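You operate a simulated robot arm through the tools that you are given. There is no shell and no other tool. Be economical: measure what you need, move in short steps, check, and stop when the job is done.

Carry out the task below with a simulated robot arm. There is one attempt and no reset: what you move stays moved.

TASK
Put two of the grey caps from the trestle top on top of the green belt end.
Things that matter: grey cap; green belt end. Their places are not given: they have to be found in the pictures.

It is judged by the outcome, as a careful person would: the job done as asked, and still so three seconds after it is handed in. It fails if anything else is knocked over, pushed out of place, dropped, spilled or broken.

THE ROBOT
A 7-joint arm with a two-finger parallel gripper, fixed in place. Base frame: the origin is at the foot of the arm, x ahead of it, y to its left, z up; the work surface is at about z = 0.78. Lengths are in m, angles in degrees, forces in N, time in s.
With the tool pointing down near the work surface it reaches from about 0.3 to 0.7 m from the base axis. Its first joint turns from -66.0 to 66.0 degrees. Payload 1.57 kg.
Tool frame: the origin (TCP) lies between the finger pads and is the grasp point; the fingertips stand 0.03 m ahead of it; z points along the fingers, y is the line along which they close. The gripper opens to 0.11 m. The fingers are 0.024 m wide and 0.012 m thick; the gripper's body (0.048 by 0.112 m) begins 0.078 m behind the TCP.
Orientation is told as [roll, pitch, yaw] about the base's x, y, z axes, in that order, counted from this pose: with the fingers straight down and closing along the base's y, the tool's x points along the base's -x, its y along +y and its z along -z.

THE INTERFACE
- The arm moves only by the tool servo_tool. Its argument "motion" is a list that holds one entry, the list of rows, each a list of 6 numbers: the shift along the tool's x, y, z in m, then the turn, a rotation vector about the tool's x, y, z in degrees. In form: [[[tx, ty, tz, wx, wy, wz], ...]]. A call has 1 to 20 rows; each row shifts and turns the commanded pose from where the row before left it, along the tool's axes as they then stand. "fingers" is the finger opening in m, from 0 to 0.11, set as the call begins (left out, the last holds). A row lasts 0.2 s, in which the tool goes at most 0.05 m and 8.6 degrees; a call with a longer step from one row to the next is refused whole, and so is a gripper value outside its range. A pose out of reach is approached as far as the arm can. The call stops where the force on the tool passes 40 N (or 10 N more than at its start, if that is more) or the arm is blocked; 0.2 s more then pass. The fingers move at their own pace (about 0.108 m/s each) and stop on an object; they squeeze with about 27 N. The grip force told is the motor's: it shows also when the fingers shut on nothing. Time passes only in rows, and 0.2 s behind the last, so rows that do not move let the fingers close. It gives the time, the measured TCP pose, the force on the tool (base axes), the opening and the grip force at its end, in the units of the frame above (readings bear some noise), and new pictures: "pictures" is both (left out), scene, wrist or none.
- Cameras (640 x 400 px; columns grow to the right, rows downward): "scene" is fixed at [0.1488, -0.3897, 1.3991]; the picture's right is [0.93, -0.38, 0.00], its down [-0.24, -0.59, -0.77] and it looks along [0.29, 0.72, -0.63] (base axes); focal length 324 px, centre (320, 200). "wrist" rides on the gripper at [-0.036, 0, -0.08] in the tool frame; the picture's right is [0.00, -1.00, 0.00], its down [0.97, 0.00, -0.24] and it looks along [0.24, 0.00, 0.97] (tool axes); focal length 218 px, centre (320, 200).
- measure_at(camera, pixels): for up to 12 pixels [column, row] of the newest picture of that camera ("zoom" is the newest enlarged one), the place [x, y, z] in the base frame of the surface seen there, good to about 0.002 m, but the place of the scene camera against the robot may be out by one fixed shift of up to 0.012 m in any direction. No time passes.
- enlarge(camera, box): a new picture of the part [left, top, right, bottom] of that camera's present view, enlarged. No time passes.
- job_done(): hands the job in; it is judged then, once.

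Work in short steps. Measure before you move; look again where a grasp or a placing could have gone wrong, and mend it. You have 60 turns and 120 pictures in all, the two below and enlarged ones among them. Open the gripper and draw the arm clear of the work before you hand the job in, unless the task says otherwise; then end with one line.

The tools are called after "Call:" by a JSON object that holds its "name" and its "arguments". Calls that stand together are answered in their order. servo_tool: Moves the arm, as the interface text tells. Its arguments: {"type":"object","properties":{"motion":{"type":"array","items":{"type":"array","items":{"type":"array","items":{"type":"number"}}}},"fingers":{"type":"number"},"pictures":{"type":"string","enum":["both","scene","wrist","none"]}},"required":["motion"]} The other tools are called the same way: measure_at (camera, pixels) gives the place of the surface under pixels of a picture; enlarge (camera, box) takes an enlarged picture of a part of a camera's view; job_done () hands the job in.

At the start:

```text
time: 0.0
tool_pos: [0.2833, 0.2017, 1.0201]
orientation: [0.0, 0.0, 0.1]
ft_force: [-0.5, 0.4, 0.2]
opening: 0.1099
gripper_force: 0.1
```

scene: 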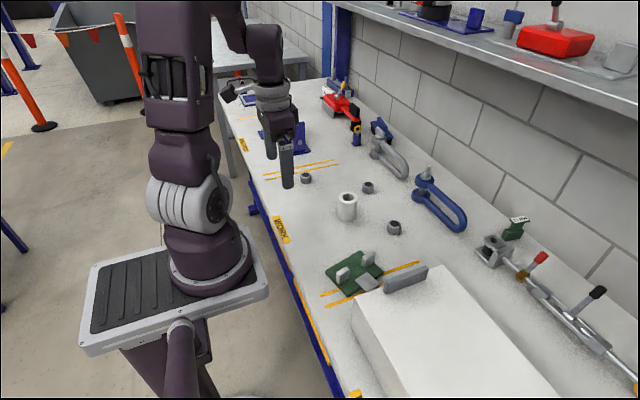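
wrist: 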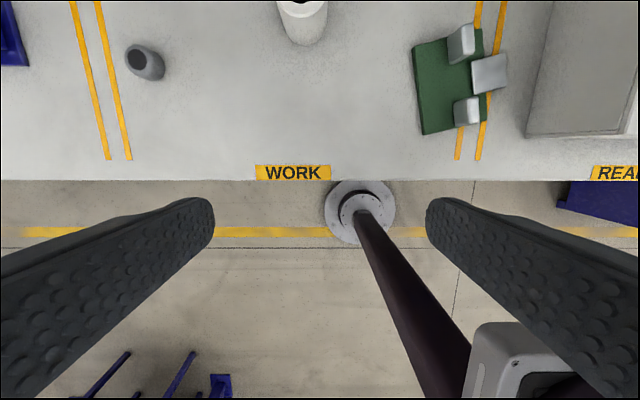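

I see small grey caps near (306,178), (368,187), (394,228) and a green fixture near (355,272) in the scene picture. I enlarge to check them.

Call:
{"name": "enlarge", "arguments": {"camera": "scene", "box": [280, 150, 440, 250]}}

Call:
{"name": "enlarge", "arguments": {"camera": "scene", "box": [300, 220, 460, 320]}}

Call:
{"name": "measure_at", "arguments": {"camera": "scene", "pixels": [[306, 176], [368, 184], [394, 224], [347, 197], [355, 275], [342, 275], [367, 257], [365, 283], [405, 278], [377, 265], [333, 275], [513, 228]]}}

```text
4.00 times, centred on (360, 200) of scene
```

zoom: 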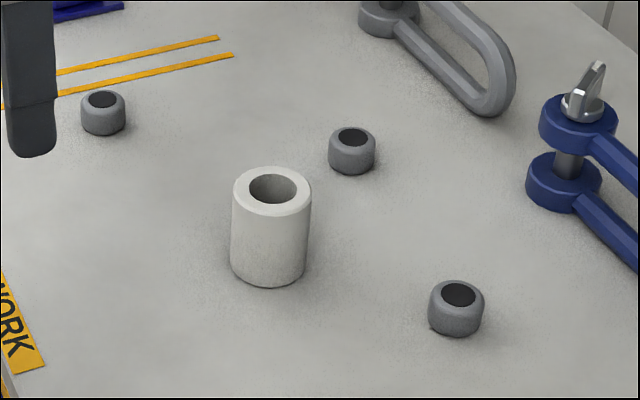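

```text
4.00 times, centred on (380, 270) of scene
```

zoom: 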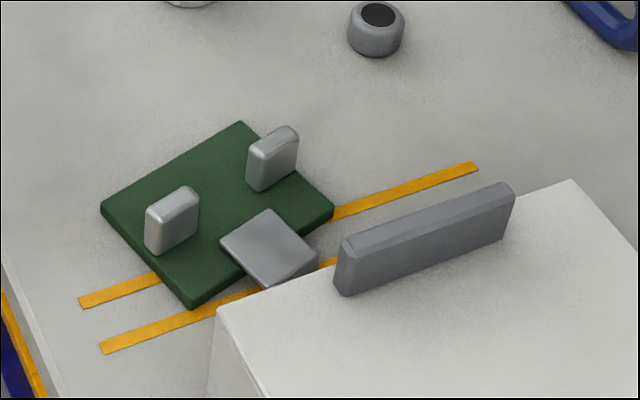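

```text
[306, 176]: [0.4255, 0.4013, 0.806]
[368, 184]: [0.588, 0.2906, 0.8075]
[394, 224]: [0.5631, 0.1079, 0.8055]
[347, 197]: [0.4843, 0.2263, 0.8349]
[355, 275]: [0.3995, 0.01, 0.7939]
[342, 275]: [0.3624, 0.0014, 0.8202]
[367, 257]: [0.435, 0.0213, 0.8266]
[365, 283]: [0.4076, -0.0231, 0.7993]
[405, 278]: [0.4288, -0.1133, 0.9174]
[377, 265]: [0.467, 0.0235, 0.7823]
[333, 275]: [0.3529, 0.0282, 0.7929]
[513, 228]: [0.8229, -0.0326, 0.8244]
```

The green plate with two grey uprights and a ramp is the belt end. I measure its corners, uprights and the cap details.

Call:
{"name": "measure_at", "arguments": {"camera": "zoom", "pixels": [[240, 125], [328, 207], [192, 296], [108, 207], [160, 205], [185, 193], [255, 142], [290, 130], [215, 200], [270, 212], [226, 243], [265, 280]]}}

Call:
{"name": "measure_at", "arguments": {"camera": "scene", "pixels": [[394, 219], [389, 226], [400, 226], [394, 231], [301, 176], [311, 176], [363, 186], [373, 186], [430, 260], [389, 287], [356, 304], [440, 268]]}}

```text
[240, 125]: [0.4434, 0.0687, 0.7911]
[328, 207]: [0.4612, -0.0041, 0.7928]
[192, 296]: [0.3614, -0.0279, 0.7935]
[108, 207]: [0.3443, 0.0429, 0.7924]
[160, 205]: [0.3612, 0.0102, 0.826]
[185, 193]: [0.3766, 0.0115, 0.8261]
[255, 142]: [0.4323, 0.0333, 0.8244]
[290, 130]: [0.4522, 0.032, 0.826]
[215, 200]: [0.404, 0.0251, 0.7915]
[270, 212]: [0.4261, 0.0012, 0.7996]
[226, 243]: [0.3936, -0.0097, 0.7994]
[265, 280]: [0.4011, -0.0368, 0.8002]
```

```text
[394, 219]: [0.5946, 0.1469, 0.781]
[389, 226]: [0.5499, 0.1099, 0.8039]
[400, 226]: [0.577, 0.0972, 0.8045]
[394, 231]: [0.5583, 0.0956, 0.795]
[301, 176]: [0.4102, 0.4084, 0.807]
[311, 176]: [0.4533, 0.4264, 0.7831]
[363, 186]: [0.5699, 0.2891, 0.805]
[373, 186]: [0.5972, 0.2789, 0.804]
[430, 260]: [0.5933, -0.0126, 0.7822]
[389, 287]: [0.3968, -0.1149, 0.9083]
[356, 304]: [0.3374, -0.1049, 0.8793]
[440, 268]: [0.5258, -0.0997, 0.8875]
```

Plate frame: centre about (0.402, 0.020), long axis about 14.5° from x, uprights near (0.369, 0.011) and (0.442, 0.033). Moving above it with the wrist camera to remove the scene camera's offset.

Call:
{"name": "servo_tool", "arguments": {"motion": [[[-0.036, -0.022, 0, 0, 0, 0], [-0.036, -0.022, 0, 0, 0, 0], [-0.036, -0.022, 0, 0, 0, 0], [-0.036, -0.022, 0, 0, 0, 0], [-0.036, -0.022, 0, 0, 0, 0], [0, 0, 0, 0, 0, 0]]], "pictures": "wrist"}}

```text
time: 1.4
tool_pos: [0.4648, 0.0899, 1.0185]
orientation: [-0.1, 0.1, 0.0]
ft_force: [-0.1, 0.3, -0.1]
opening: 0.11
gripper_force: 0.1
```

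wrist: 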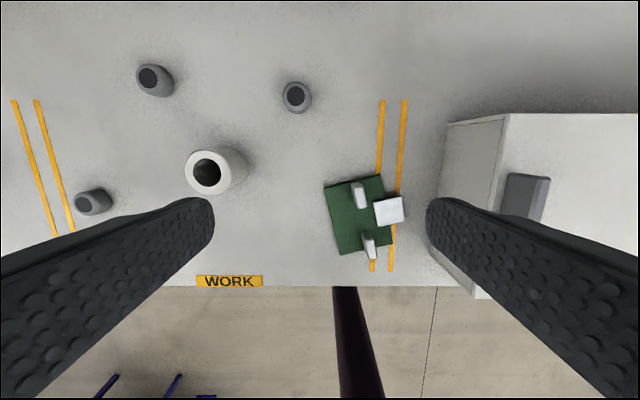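

All three caps and the plate are visible. I enlarge the plate area and measure.

Call:
{"name": "enlarge", "arguments": {"camera": "wrist", "box": [304, 165, 416, 265]}}

Call:
{"name": "measure_at", "arguments": {"camera": "wrist", "pixels": [[295, 96], [284, 96], [307, 96], [295, 84], [295, 110], [150, 77], [140, 77], [161, 77], [87, 203], [80, 200], [207, 172], [475, 150]]}}

```text
4.00 times, centred on (360, 215) of wrist
```

zoom: 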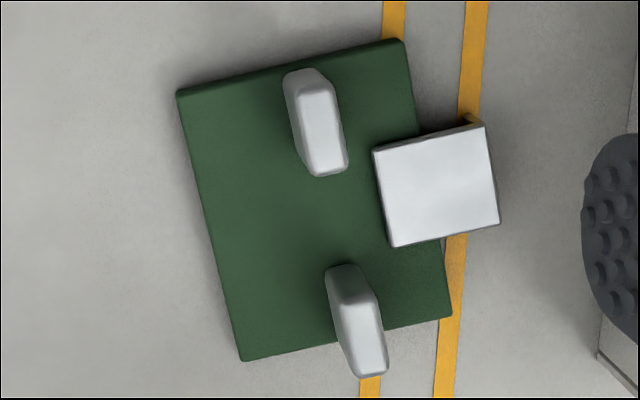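

```text
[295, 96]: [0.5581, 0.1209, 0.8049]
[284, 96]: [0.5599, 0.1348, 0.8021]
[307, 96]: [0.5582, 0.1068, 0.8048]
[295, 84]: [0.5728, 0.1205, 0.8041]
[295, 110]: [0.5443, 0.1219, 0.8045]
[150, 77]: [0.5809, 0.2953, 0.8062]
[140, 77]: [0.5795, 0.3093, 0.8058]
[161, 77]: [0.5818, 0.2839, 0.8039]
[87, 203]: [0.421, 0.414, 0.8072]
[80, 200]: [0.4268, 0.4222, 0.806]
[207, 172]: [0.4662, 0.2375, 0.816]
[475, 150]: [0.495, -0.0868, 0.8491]
```

The wrist frame differs from the scene by roughly (−0.006, +0.01). Measuring the plate and uprights in this zoom.

Call:
{"name": "measure_at", "arguments": {"camera": "zoom", "pixels": [[181, 95], [400, 44], [448, 312], [244, 356], [310, 120], [340, 168], [318, 172], [286, 80], [330, 275], [340, 330], [376, 155], [392, 243]]}}

```text
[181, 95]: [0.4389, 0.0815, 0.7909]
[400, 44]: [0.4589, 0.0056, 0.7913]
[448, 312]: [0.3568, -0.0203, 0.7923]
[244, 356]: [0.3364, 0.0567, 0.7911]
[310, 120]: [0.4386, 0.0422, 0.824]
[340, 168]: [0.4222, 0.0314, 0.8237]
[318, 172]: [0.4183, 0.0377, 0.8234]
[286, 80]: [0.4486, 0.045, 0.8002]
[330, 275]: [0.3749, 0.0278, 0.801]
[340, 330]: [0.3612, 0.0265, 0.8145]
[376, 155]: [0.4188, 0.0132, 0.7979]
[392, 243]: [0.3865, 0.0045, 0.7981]
```

Target spots behind the uprights: (0.3655, 0.0463) and (0.4199, 0.0595), closing along the plate's long axis (yaw −76.4°). Moving above the nearest cap (0.5585, 0.1208) and turning.

Call:
{"name": "servo_tool", "arguments": {"motion": [[[-0.0234, 0.0077, 0.0296, 0, 0, 0], [-0.0234, 0.0077, 0.0296, 0, 0, 0], [-0.0234, 0.0077, 0.0296, 0, 0, 0], [-0.0234, 0.0077, 0.0296, 0, 0, 0], [0, 0, 0, 0, 0, 7.64], [0, 0, 0, 0, 0, 7.64], [0, 0, 0, 0, 0, 7.64], [0, 0, 0, 0, 0, 7.64], [0, 0, 0, 0, 0, 7.64], [0, 0, 0, 0, 0, 7.64], [0, 0, 0, 0, 0, 7.64], [0, 0, 0, 0, 0, 7.64], [0, 0, 0, 0, 0, 7.64], [0, 0, 0, 0, 0, 7.64], [0, 0, 0, 0, 0, 0]]], "fingers": 0.06}}

```text
time: 4.6
tool_pos: [0.5575, 0.1224, 0.9002]
orientation: [0.1, 0.0, -76.5]
ft_force: [-0.9, -0.5, -0.1]
opening: 0.0601
gripper_force: 0.1
```

scene: 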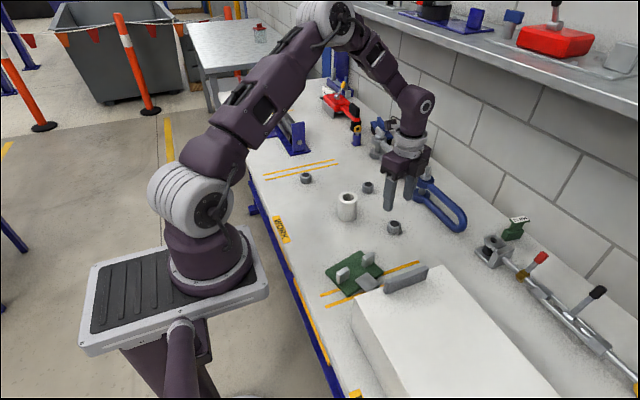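
wrist: 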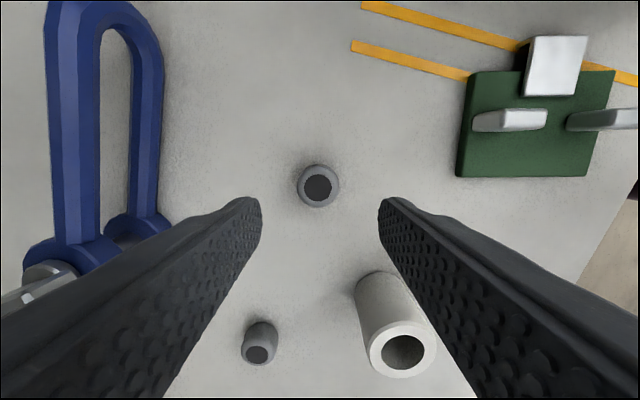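

The cap is centred between the fingers at (318,187). Measuring it again from this closer view.

Call:
{"name": "measure_at", "arguments": {"camera": "wrist", "pixels": [[318, 187], [298, 187], [337, 187], [318, 168], [318, 206], [318, 225], [160, 200], [505, 110], [470, 110]]}}

```text
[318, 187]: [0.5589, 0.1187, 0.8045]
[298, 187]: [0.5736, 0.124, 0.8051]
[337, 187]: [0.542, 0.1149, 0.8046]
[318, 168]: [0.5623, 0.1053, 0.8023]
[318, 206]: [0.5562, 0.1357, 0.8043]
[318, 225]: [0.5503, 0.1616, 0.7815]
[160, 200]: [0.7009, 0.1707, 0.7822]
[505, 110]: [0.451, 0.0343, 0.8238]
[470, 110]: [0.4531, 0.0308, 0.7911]
```

Cap centre (0.558, 0.120); I shift 2.4 mm and descend to TCP z 0.815.

Call:
{"name": "servo_tool", "arguments": {"motion": [[[-0.0024, 0, 0.02, 0, 0, 0], [0, 0, 0.025, 0, 0, 0], [0, 0, 0.02, 0, 0, 0], [0, 0, 0.012, 0, 0, 0], [0, 0, 0.008, 0, 0, 0], [0, 0, 0, 0, 0, 0]]], "pictures": "wrist"}}

```text
time: 6.0
tool_pos: [0.5589, 0.1202, 0.8148]
orientation: [0.0, -0.1, -76.4]
ft_force: [0.0, -0.1, 0.1]
opening: 0.06
gripper_force: 0.0
```

wrist: 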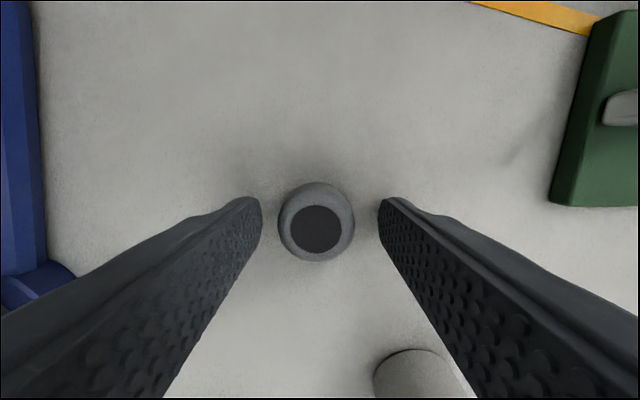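

The cap sits between the tips; closing and lifting.

Call:
{"name": "servo_tool", "arguments": {"motion": [[[0, 0, 0, 0, 0, 0], [0, 0, 0, 0, 0, 0], [0, 0, 0, 0, 0, 0], [0, 0, -0.02, 0, 0, 0], [0, 0, -0.03, 0, 0, 0], [0, 0, -0.03, 0, 0, 0], [0, 0, 0, 0, 0, 0]]], "fingers": 0, "pictures": "wrist"}}

```text
time: 7.6
tool_pos: [0.5578, 0.1209, 0.8951]
orientation: [0.0, 0.0, -76.4]
ft_force: [-0.5, 0.6, -1.0]
opening: 0.0324
gripper_force: 27.5
```

wrist: 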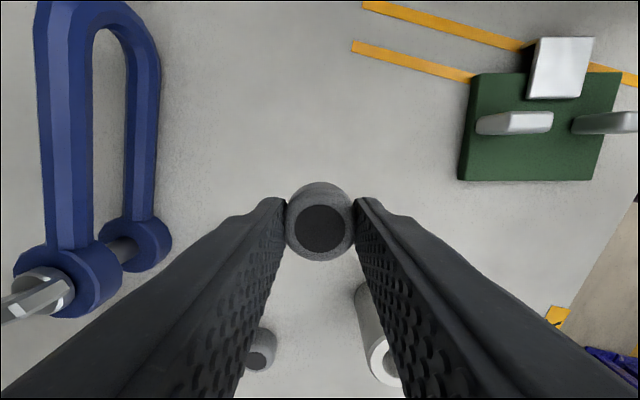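

The cap is held (opening 0.0324). Moving above the far spot (0.3626, 0.0456) at the same height.

Call:
{"name": "servo_tool", "arguments": {"motion": [[[-0.00455, -0.03457, 0, 0, 0, 0], [-0.00455, -0.03457, 0, 0, 0, 0], [-0.00455, -0.03457, 0, 0, 0, 0], [-0.00455, -0.03457, 0, 0, 0, 0], [-0.00455, -0.03457, 0, 0, 0, 0], [-0.00455, -0.03457, 0, 0, 0, 0], [0, 0, 0, 0, 0, 0]]]}}

```text
time: 9.2
tool_pos: [0.3626, 0.0441, 0.8947]
orientation: [0.0, 0.0, -76.5]
ft_force: [-0.5, -0.3, -0.4]
opening: 0.032
gripper_force: 26.7
```

scene: 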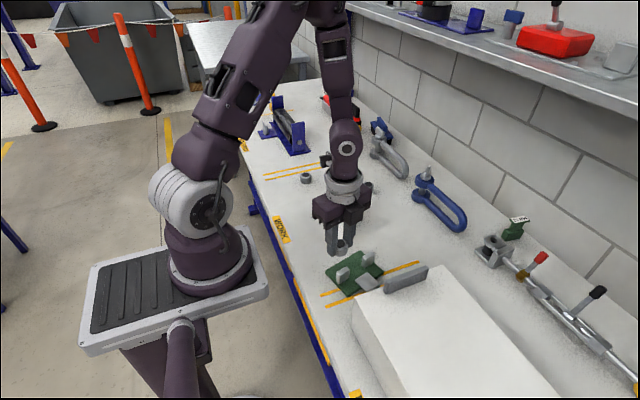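
wrist: 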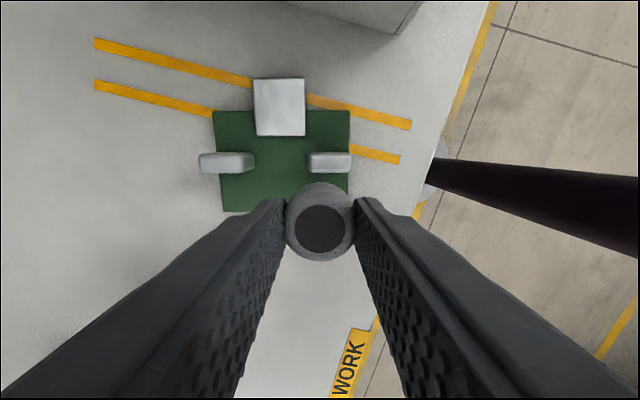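

The plate is axis-aligned in the wrist picture. I remeasure edges and uprights up close.

Call:
{"name": "enlarge", "arguments": {"camera": "wrist", "box": [192, 95, 368, 225]}}

Call:
{"name": "measure_at", "arguments": {"camera": "wrist", "pixels": [[215, 114], [347, 114], [347, 190], [225, 209], [262, 209], [225, 171], [250, 171], [312, 169], [348, 169], [217, 140], [348, 140], [330, 170]]}}

```text
3.08 times, centred on (280, 160) of wrist
```

zoom: 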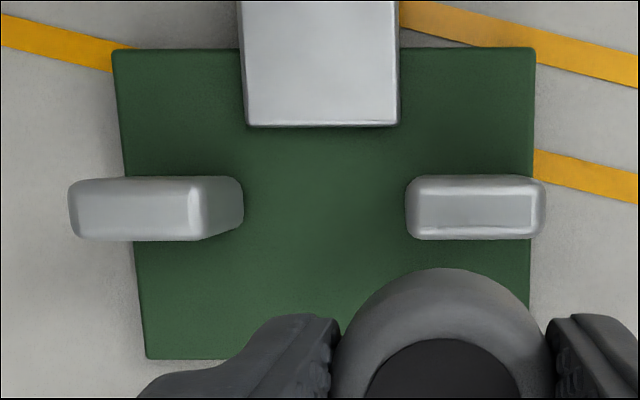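

```text
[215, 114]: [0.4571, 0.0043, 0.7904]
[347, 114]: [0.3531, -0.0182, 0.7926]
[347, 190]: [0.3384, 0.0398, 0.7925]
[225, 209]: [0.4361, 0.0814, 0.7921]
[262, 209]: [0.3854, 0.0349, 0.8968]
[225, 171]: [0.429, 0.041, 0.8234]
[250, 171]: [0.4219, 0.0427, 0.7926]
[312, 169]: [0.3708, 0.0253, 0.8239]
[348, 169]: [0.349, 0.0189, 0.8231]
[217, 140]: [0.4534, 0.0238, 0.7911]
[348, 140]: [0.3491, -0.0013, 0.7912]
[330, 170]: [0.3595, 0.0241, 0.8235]
```

Clear strip between upright backs and back edge is about 37 mm wide and the 32 mm cap is centred on it. Lowering to TCP z ≈ 0.8255.

Call:
{"name": "servo_tool", "arguments": {"motion": [[[0, 0, 0.02, 0, 0, 0], [0, 0, 0.02, 0, 0, 0], [0, 0, 0.015, 0, 0, 0], [0, 0, 0.008, 0, 0, 0], [0, 0, 0.004, 0, 0, 0], [0, 0, 0.002, 0, 0, 0], [0, 0, 0, 0, 0, 0]]]}}

```text
time: 10.8
tool_pos: [0.3622, 0.0439, 0.8263]
orientation: [0.1, 0.1, -76.4]
ft_force: [-0.8, -1.3, 5.0]
opening: 0.0323
gripper_force: 26.7
```

scene: 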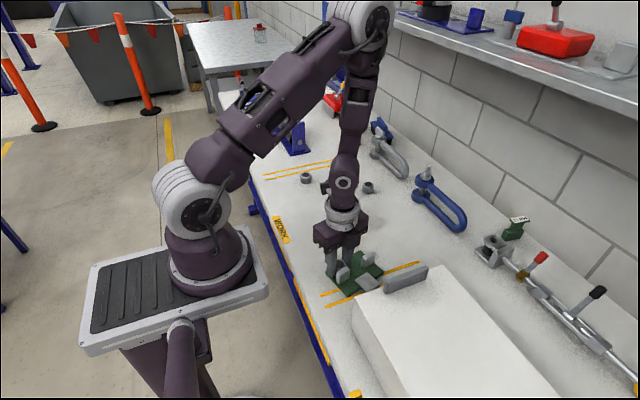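
wrist: 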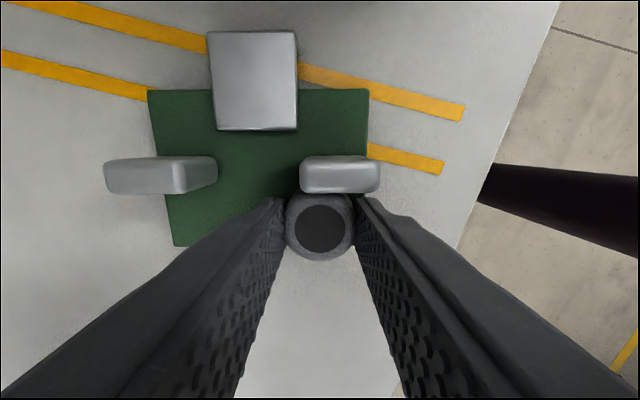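

Upward force of 5 N shows the cap is seated. Opening a little, then rising straight up.

Call:
{"name": "servo_tool", "arguments": {"motion": [[[0, 0, 0, 0, 0, 0], [0, 0, 0, 0, 0, 0], [0, 0, -0.02, 0, 0, 0], [0, 0, -0.03, 0, 0, 0], [0, 0, -0.03, 0, 0, 0], [0, 0, -0.02, 0, 0, 0], [0, 0, 0, 0, 0, 0]]], "fingers": 0.055}}

```text
time: 12.4
tool_pos: [0.3624, 0.0435, 0.9272]
orientation: [-0.1, 0.0, -76.3]
ft_force: [-0.1, 0.1, -0.3]
opening: 0.0551
gripper_force: 0.0
```

scene: 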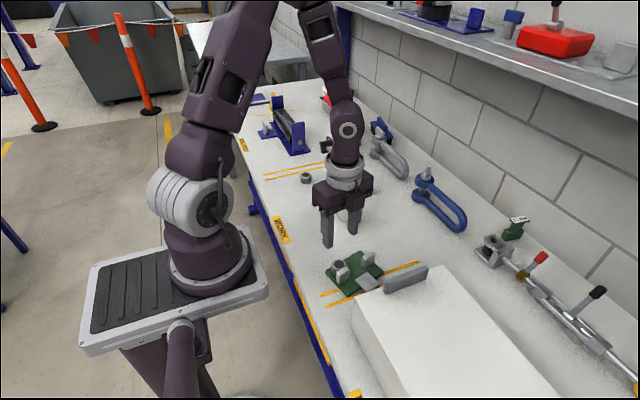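
wrist: 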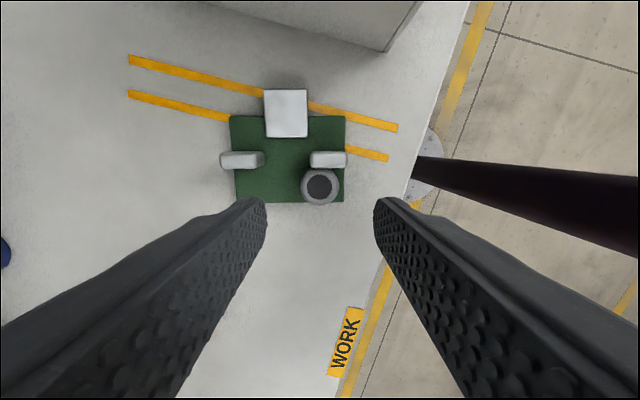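

First cap stands on the plate. Going above the second cap at about (0.581, 0.296).

Call:
{"name": "servo_tool", "arguments": {"motion": [[[0.0241, 0.0339, 0, 0, 0, 0], [0.0241, 0.0339, 0, 0, 0, 0], [0.0241, 0.0339, 0, 0, 0, 0], [0.0241, 0.0339, 0, 0, 0, 0], [0.0241, 0.0339, 0, 0, 0, 0], [0.0241, 0.0339, 0, 0, 0, 0], [0.0241, 0.0339, 0, 0, 0, 0], [0.0241, 0.0339, 0, 0, 0, 0], [0, 0, 0, 0, 0, 0]]], "fingers": 0.06, "pictures": "wrist"}}

```text
time: 14.4
tool_pos: [0.5798, 0.2945, 0.9252]
orientation: [-0.2, 0.0, -76.4]
ft_force: [-0.4, 0.2, -0.3]
opening: 0.0599
gripper_force: 0.1
```

wrist: 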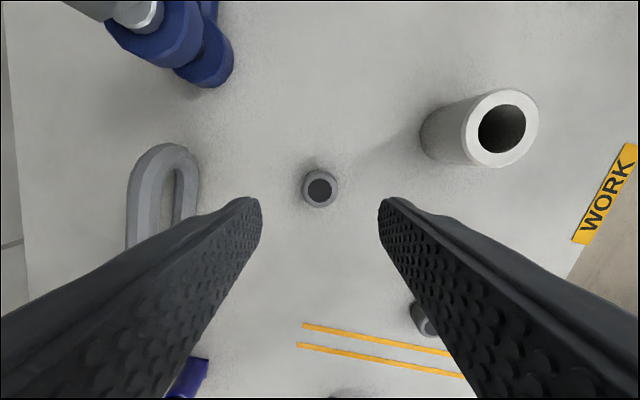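

Call:
{"name": "measure_at", "arguments": {"camera": "wrist", "pixels": [[320, 189], [303, 189], [336, 189], [320, 172], [320, 206], [196, 190], [432, 150], [225, 75]]}}

```text
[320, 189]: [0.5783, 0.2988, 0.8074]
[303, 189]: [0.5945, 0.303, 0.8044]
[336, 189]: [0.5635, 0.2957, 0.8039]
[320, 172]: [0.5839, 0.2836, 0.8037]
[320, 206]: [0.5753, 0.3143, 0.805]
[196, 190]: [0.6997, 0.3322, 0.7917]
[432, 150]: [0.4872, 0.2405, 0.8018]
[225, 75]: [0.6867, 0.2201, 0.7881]
```

Cap centre ≈ (0.579, 0.299), neighbours over 9 cm away. Shift 4 mm and descend to z 0.815.

Call:
{"name": "servo_tool", "arguments": {"motion": [[[0.004, 0, 0.025, 0, 0, 0], [0, 0, 0.03, 0, 0, 0], [0, 0, 0.025, 0, 0, 0], [0, 0, 0.02, 0, 0, 0], [0, 0, 0.01, 0, 0, 0], [0, 0, 0, 0, 0, 0]]], "pictures": "wrist"}}

```text
time: 15.8
tool_pos: [0.58, 0.3, 0.8164]
orientation: [0.0, 0.1, -76.4]
ft_force: [0.2, 0.1, -0.1]
opening: 0.06
gripper_force: 0.0
```

wrist: 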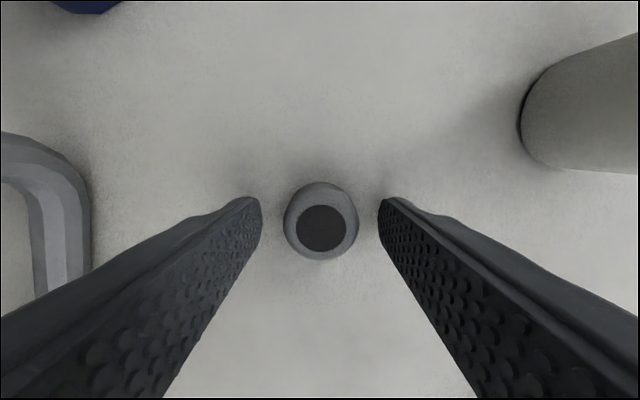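

Well placed; closing and lifting.

Call:
{"name": "servo_tool", "arguments": {"motion": [[[0, 0, 0, 0, 0, 0], [0, 0, 0, 0, 0, 0], [0, 0, 0, 0, 0, 0], [0, 0, -0.02, 0, 0, 0], [0, 0, -0.04, 0, 0, 0], [0, 0, -0.04, 0, 0, 0], [0, 0, 0, 0, 0, 0]]], "fingers": 0, "pictures": "wrist"}}

```text
time: 17.4
tool_pos: [0.5803, 0.3006, 0.9164]
orientation: [0.0, 0.0, -76.3]
ft_force: [-0.3, -0.2, -0.4]
opening: 0.0321
gripper_force: 27.0
```

wrist: 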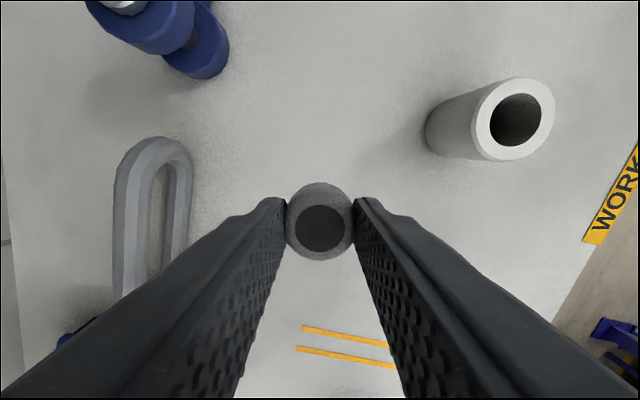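

Held. Moving above the second spot (0.420, 0.0596).

Call:
{"name": "servo_tool", "arguments": {"motion": [[[-0.028, -0.0303, 0, 0, 0, 0], [-0.028, -0.0303, 0, 0, 0, 0], [-0.028, -0.0303, 0, 0, 0, 0], [-0.028, -0.0303, 0, 0, 0, 0], [-0.028, -0.0303, 0, 0, 0, 0], [-0.028, -0.0303, 0, 0, 0, 0], [-0.028, -0.0303, 0, 0, 0, 0], [0, 0, 0, 0, 0, 0], [0, 0, 0, 0, 0, 0]]], "pictures": "wrist"}}

```text
time: 19.4
tool_pos: [0.4206, 0.0599, 0.9156]
orientation: [0.0, 0.0, -76.5]
ft_force: [0.0, -0.7, -1.1]
opening: 0.0323
gripper_force: 26.7
```

wrist: 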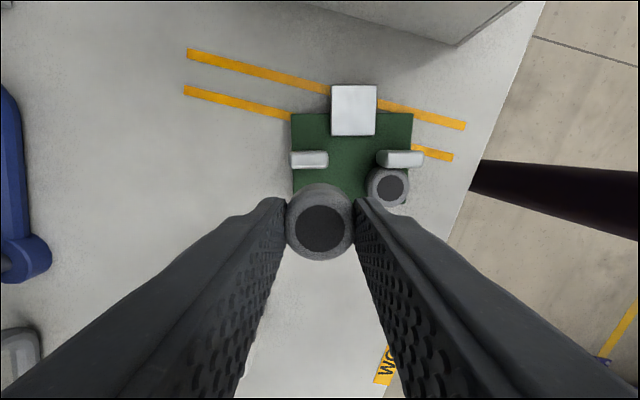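

Lowering partway to check clearance from the first cap.

Call:
{"name": "servo_tool", "arguments": {"motion": [[[0, 0, 0.025, 0, 0, 0], [0, 0, 0.025, 0, 0, 0], [0, 0, 0.008, 0, 0, 0], [0, 0, 0, 0, 0, 0]]], "pictures": "wrist"}}

Call:
{"name": "measure_at", "arguments": {"camera": "wrist", "pixels": [[300, 135], [310, 190]]}}

```text
time: 20.4
tool_pos: [0.4187, 0.0605, 0.8576]
orientation: [0.0, 0.0, -76.3]
ft_force: [-1.2, 0.1, -0.7]
opening: 0.0323
gripper_force: 26.5
```

wrist: 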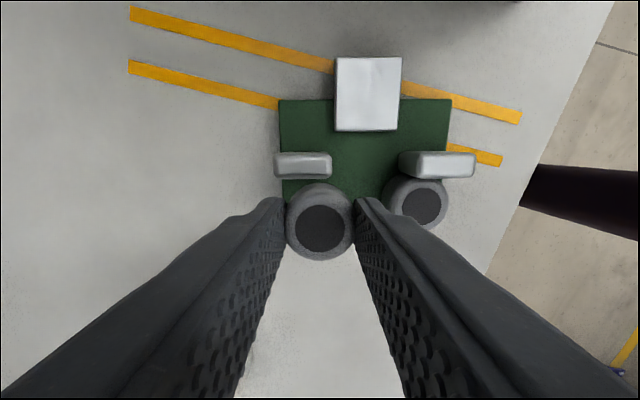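

```text
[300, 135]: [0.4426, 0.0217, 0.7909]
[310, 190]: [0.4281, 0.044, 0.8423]
```

Call:
{"name": "measure_at", "arguments": {"camera": "wrist", "pixels": [[420, 206], [436, 206], [446, 206], [418, 226], [320, 230], [320, 258], [320, 176], [282, 188]]}}

```text
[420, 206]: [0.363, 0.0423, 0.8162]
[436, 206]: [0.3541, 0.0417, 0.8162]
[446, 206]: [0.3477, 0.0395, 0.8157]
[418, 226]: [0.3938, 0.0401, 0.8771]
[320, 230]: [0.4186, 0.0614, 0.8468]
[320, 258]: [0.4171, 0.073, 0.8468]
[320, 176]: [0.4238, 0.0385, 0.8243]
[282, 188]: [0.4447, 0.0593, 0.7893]
```

First cap at u≈0.362, held one at u≈0.421: finger clearance about 15 mm before opening. Lowering to z ≈ 0.8265.

Call:
{"name": "servo_tool", "arguments": {"motion": [[[0, 0, 0.015, 0, 0, 0], [0, 0, 0.01, 0, 0, 0], [0, 0, 0.004, 0, 0, 0], [0, 0, 0.002, 0, 0, 0], [0, 0, 0, 0, 0, 0]]], "pictures": "wrist"}}

```text
time: 21.6
tool_pos: [0.4209, 0.0589, 0.8283]
orientation: [0.1, 0.0, -76.4]
ft_force: [-1.6, -0.2, 21.5]
opening: 0.0323
gripper_force: 26.7
```

wrist: 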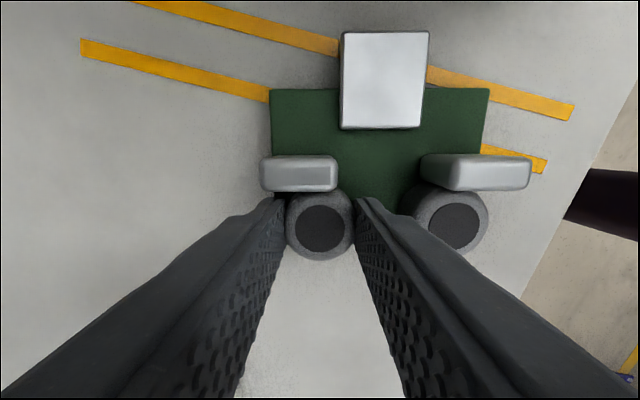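

Seated firmly (21 N); I ease up 1 mm, open to 0.046 and rise.

Call:
{"name": "servo_tool", "arguments": {"motion": [[[0, 0, -0.001, 0, 0, 0]]], "pictures": "none"}}

Call:
{"name": "servo_tool", "arguments": {"motion": [[[0, 0, 0, 0, 0, 0], [0, 0, 0, 0, 0, 0], [0, 0, -0.02, 0, 0, 0], [0, 0, -0.03, 0, 0, 0], [0, 0, -0.04, 0, 0, 0], [0, 0, -0.04, 0, 0, 0], [0, 0, 0, 0, 0, 0]]], "fingers": 0.046}}

```text
time: 22.0
tool_pos: [0.4202, 0.0578, 0.8275]
orientation: [0.0, 0.0, -76.4]
ft_force: [0.7, -1.0, 0.8]
opening: 0.032
gripper_force: 27.1
```

```text
time: 23.6
tool_pos: [0.4198, 0.06, 0.9591]
orientation: [-0.1, 0.0, -76.3]
ft_force: [-0.5, 1.5, 0.3]
opening: 0.0458
gripper_force: 0.0
```

scene: 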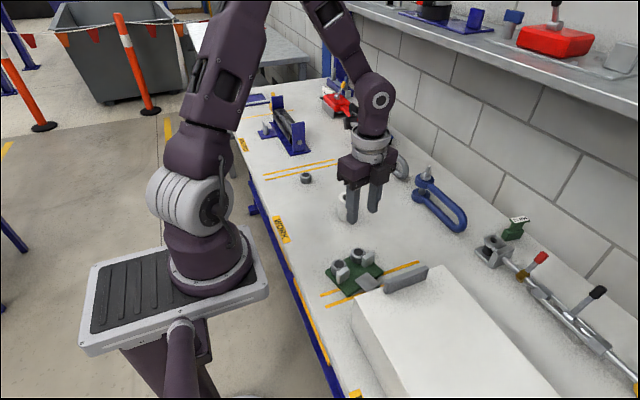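
wrist: 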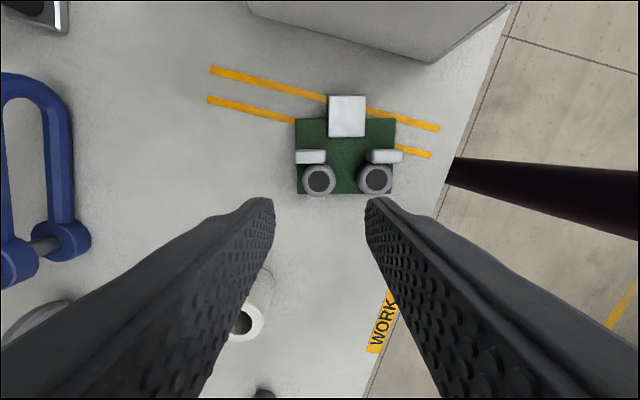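

Both caps appear on the plate. I draw the arm clear (up and +y) and check closely.

Call:
{"name": "servo_tool", "arguments": {"motion": [[[0.03, 0, -0.02, 0, 0, 0], [0.03, 0, -0.02, 0, 0, 0], [0.03, 0, -0.01, 0, 0, 0], [0.03, 0, 0, 0, 0, 0], [0, 0, 0, 0, 0, 0]]], "fingers": 0.11, "pictures": "none"}}

Call:
{"name": "enlarge", "arguments": {"camera": "scene", "box": [310, 230, 406, 300]}}

Call:
{"name": "measure_at", "arguments": {"camera": "zoom", "pixels": [[200, 230], [330, 170]]}}

```text
time: 24.8
tool_pos: [0.3899, 0.1759, 1.008]
orientation: [0.0, 0.1, -76.5]
ft_force: [-0.4, -0.2, -0.6]
opening: 0.1101
gripper_force: 0.1
```

```text
5.71 times, centred on (358, 265) of scene
```

zoom: 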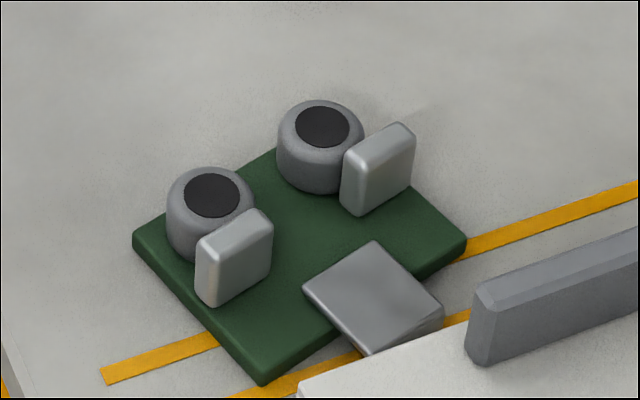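

```text
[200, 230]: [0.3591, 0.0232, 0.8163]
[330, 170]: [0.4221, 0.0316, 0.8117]
```

Both caps stand level on the green plate, nothing else has moved, and the arm is clear. Handing in.

Call:
{"name": "job_done", "arguments": {}}

```text
The job is handed in.
```

Two grey caps now stand upright on top of the green belt end, the gripper is open and the arm is clear, and nothing else was disturbed.
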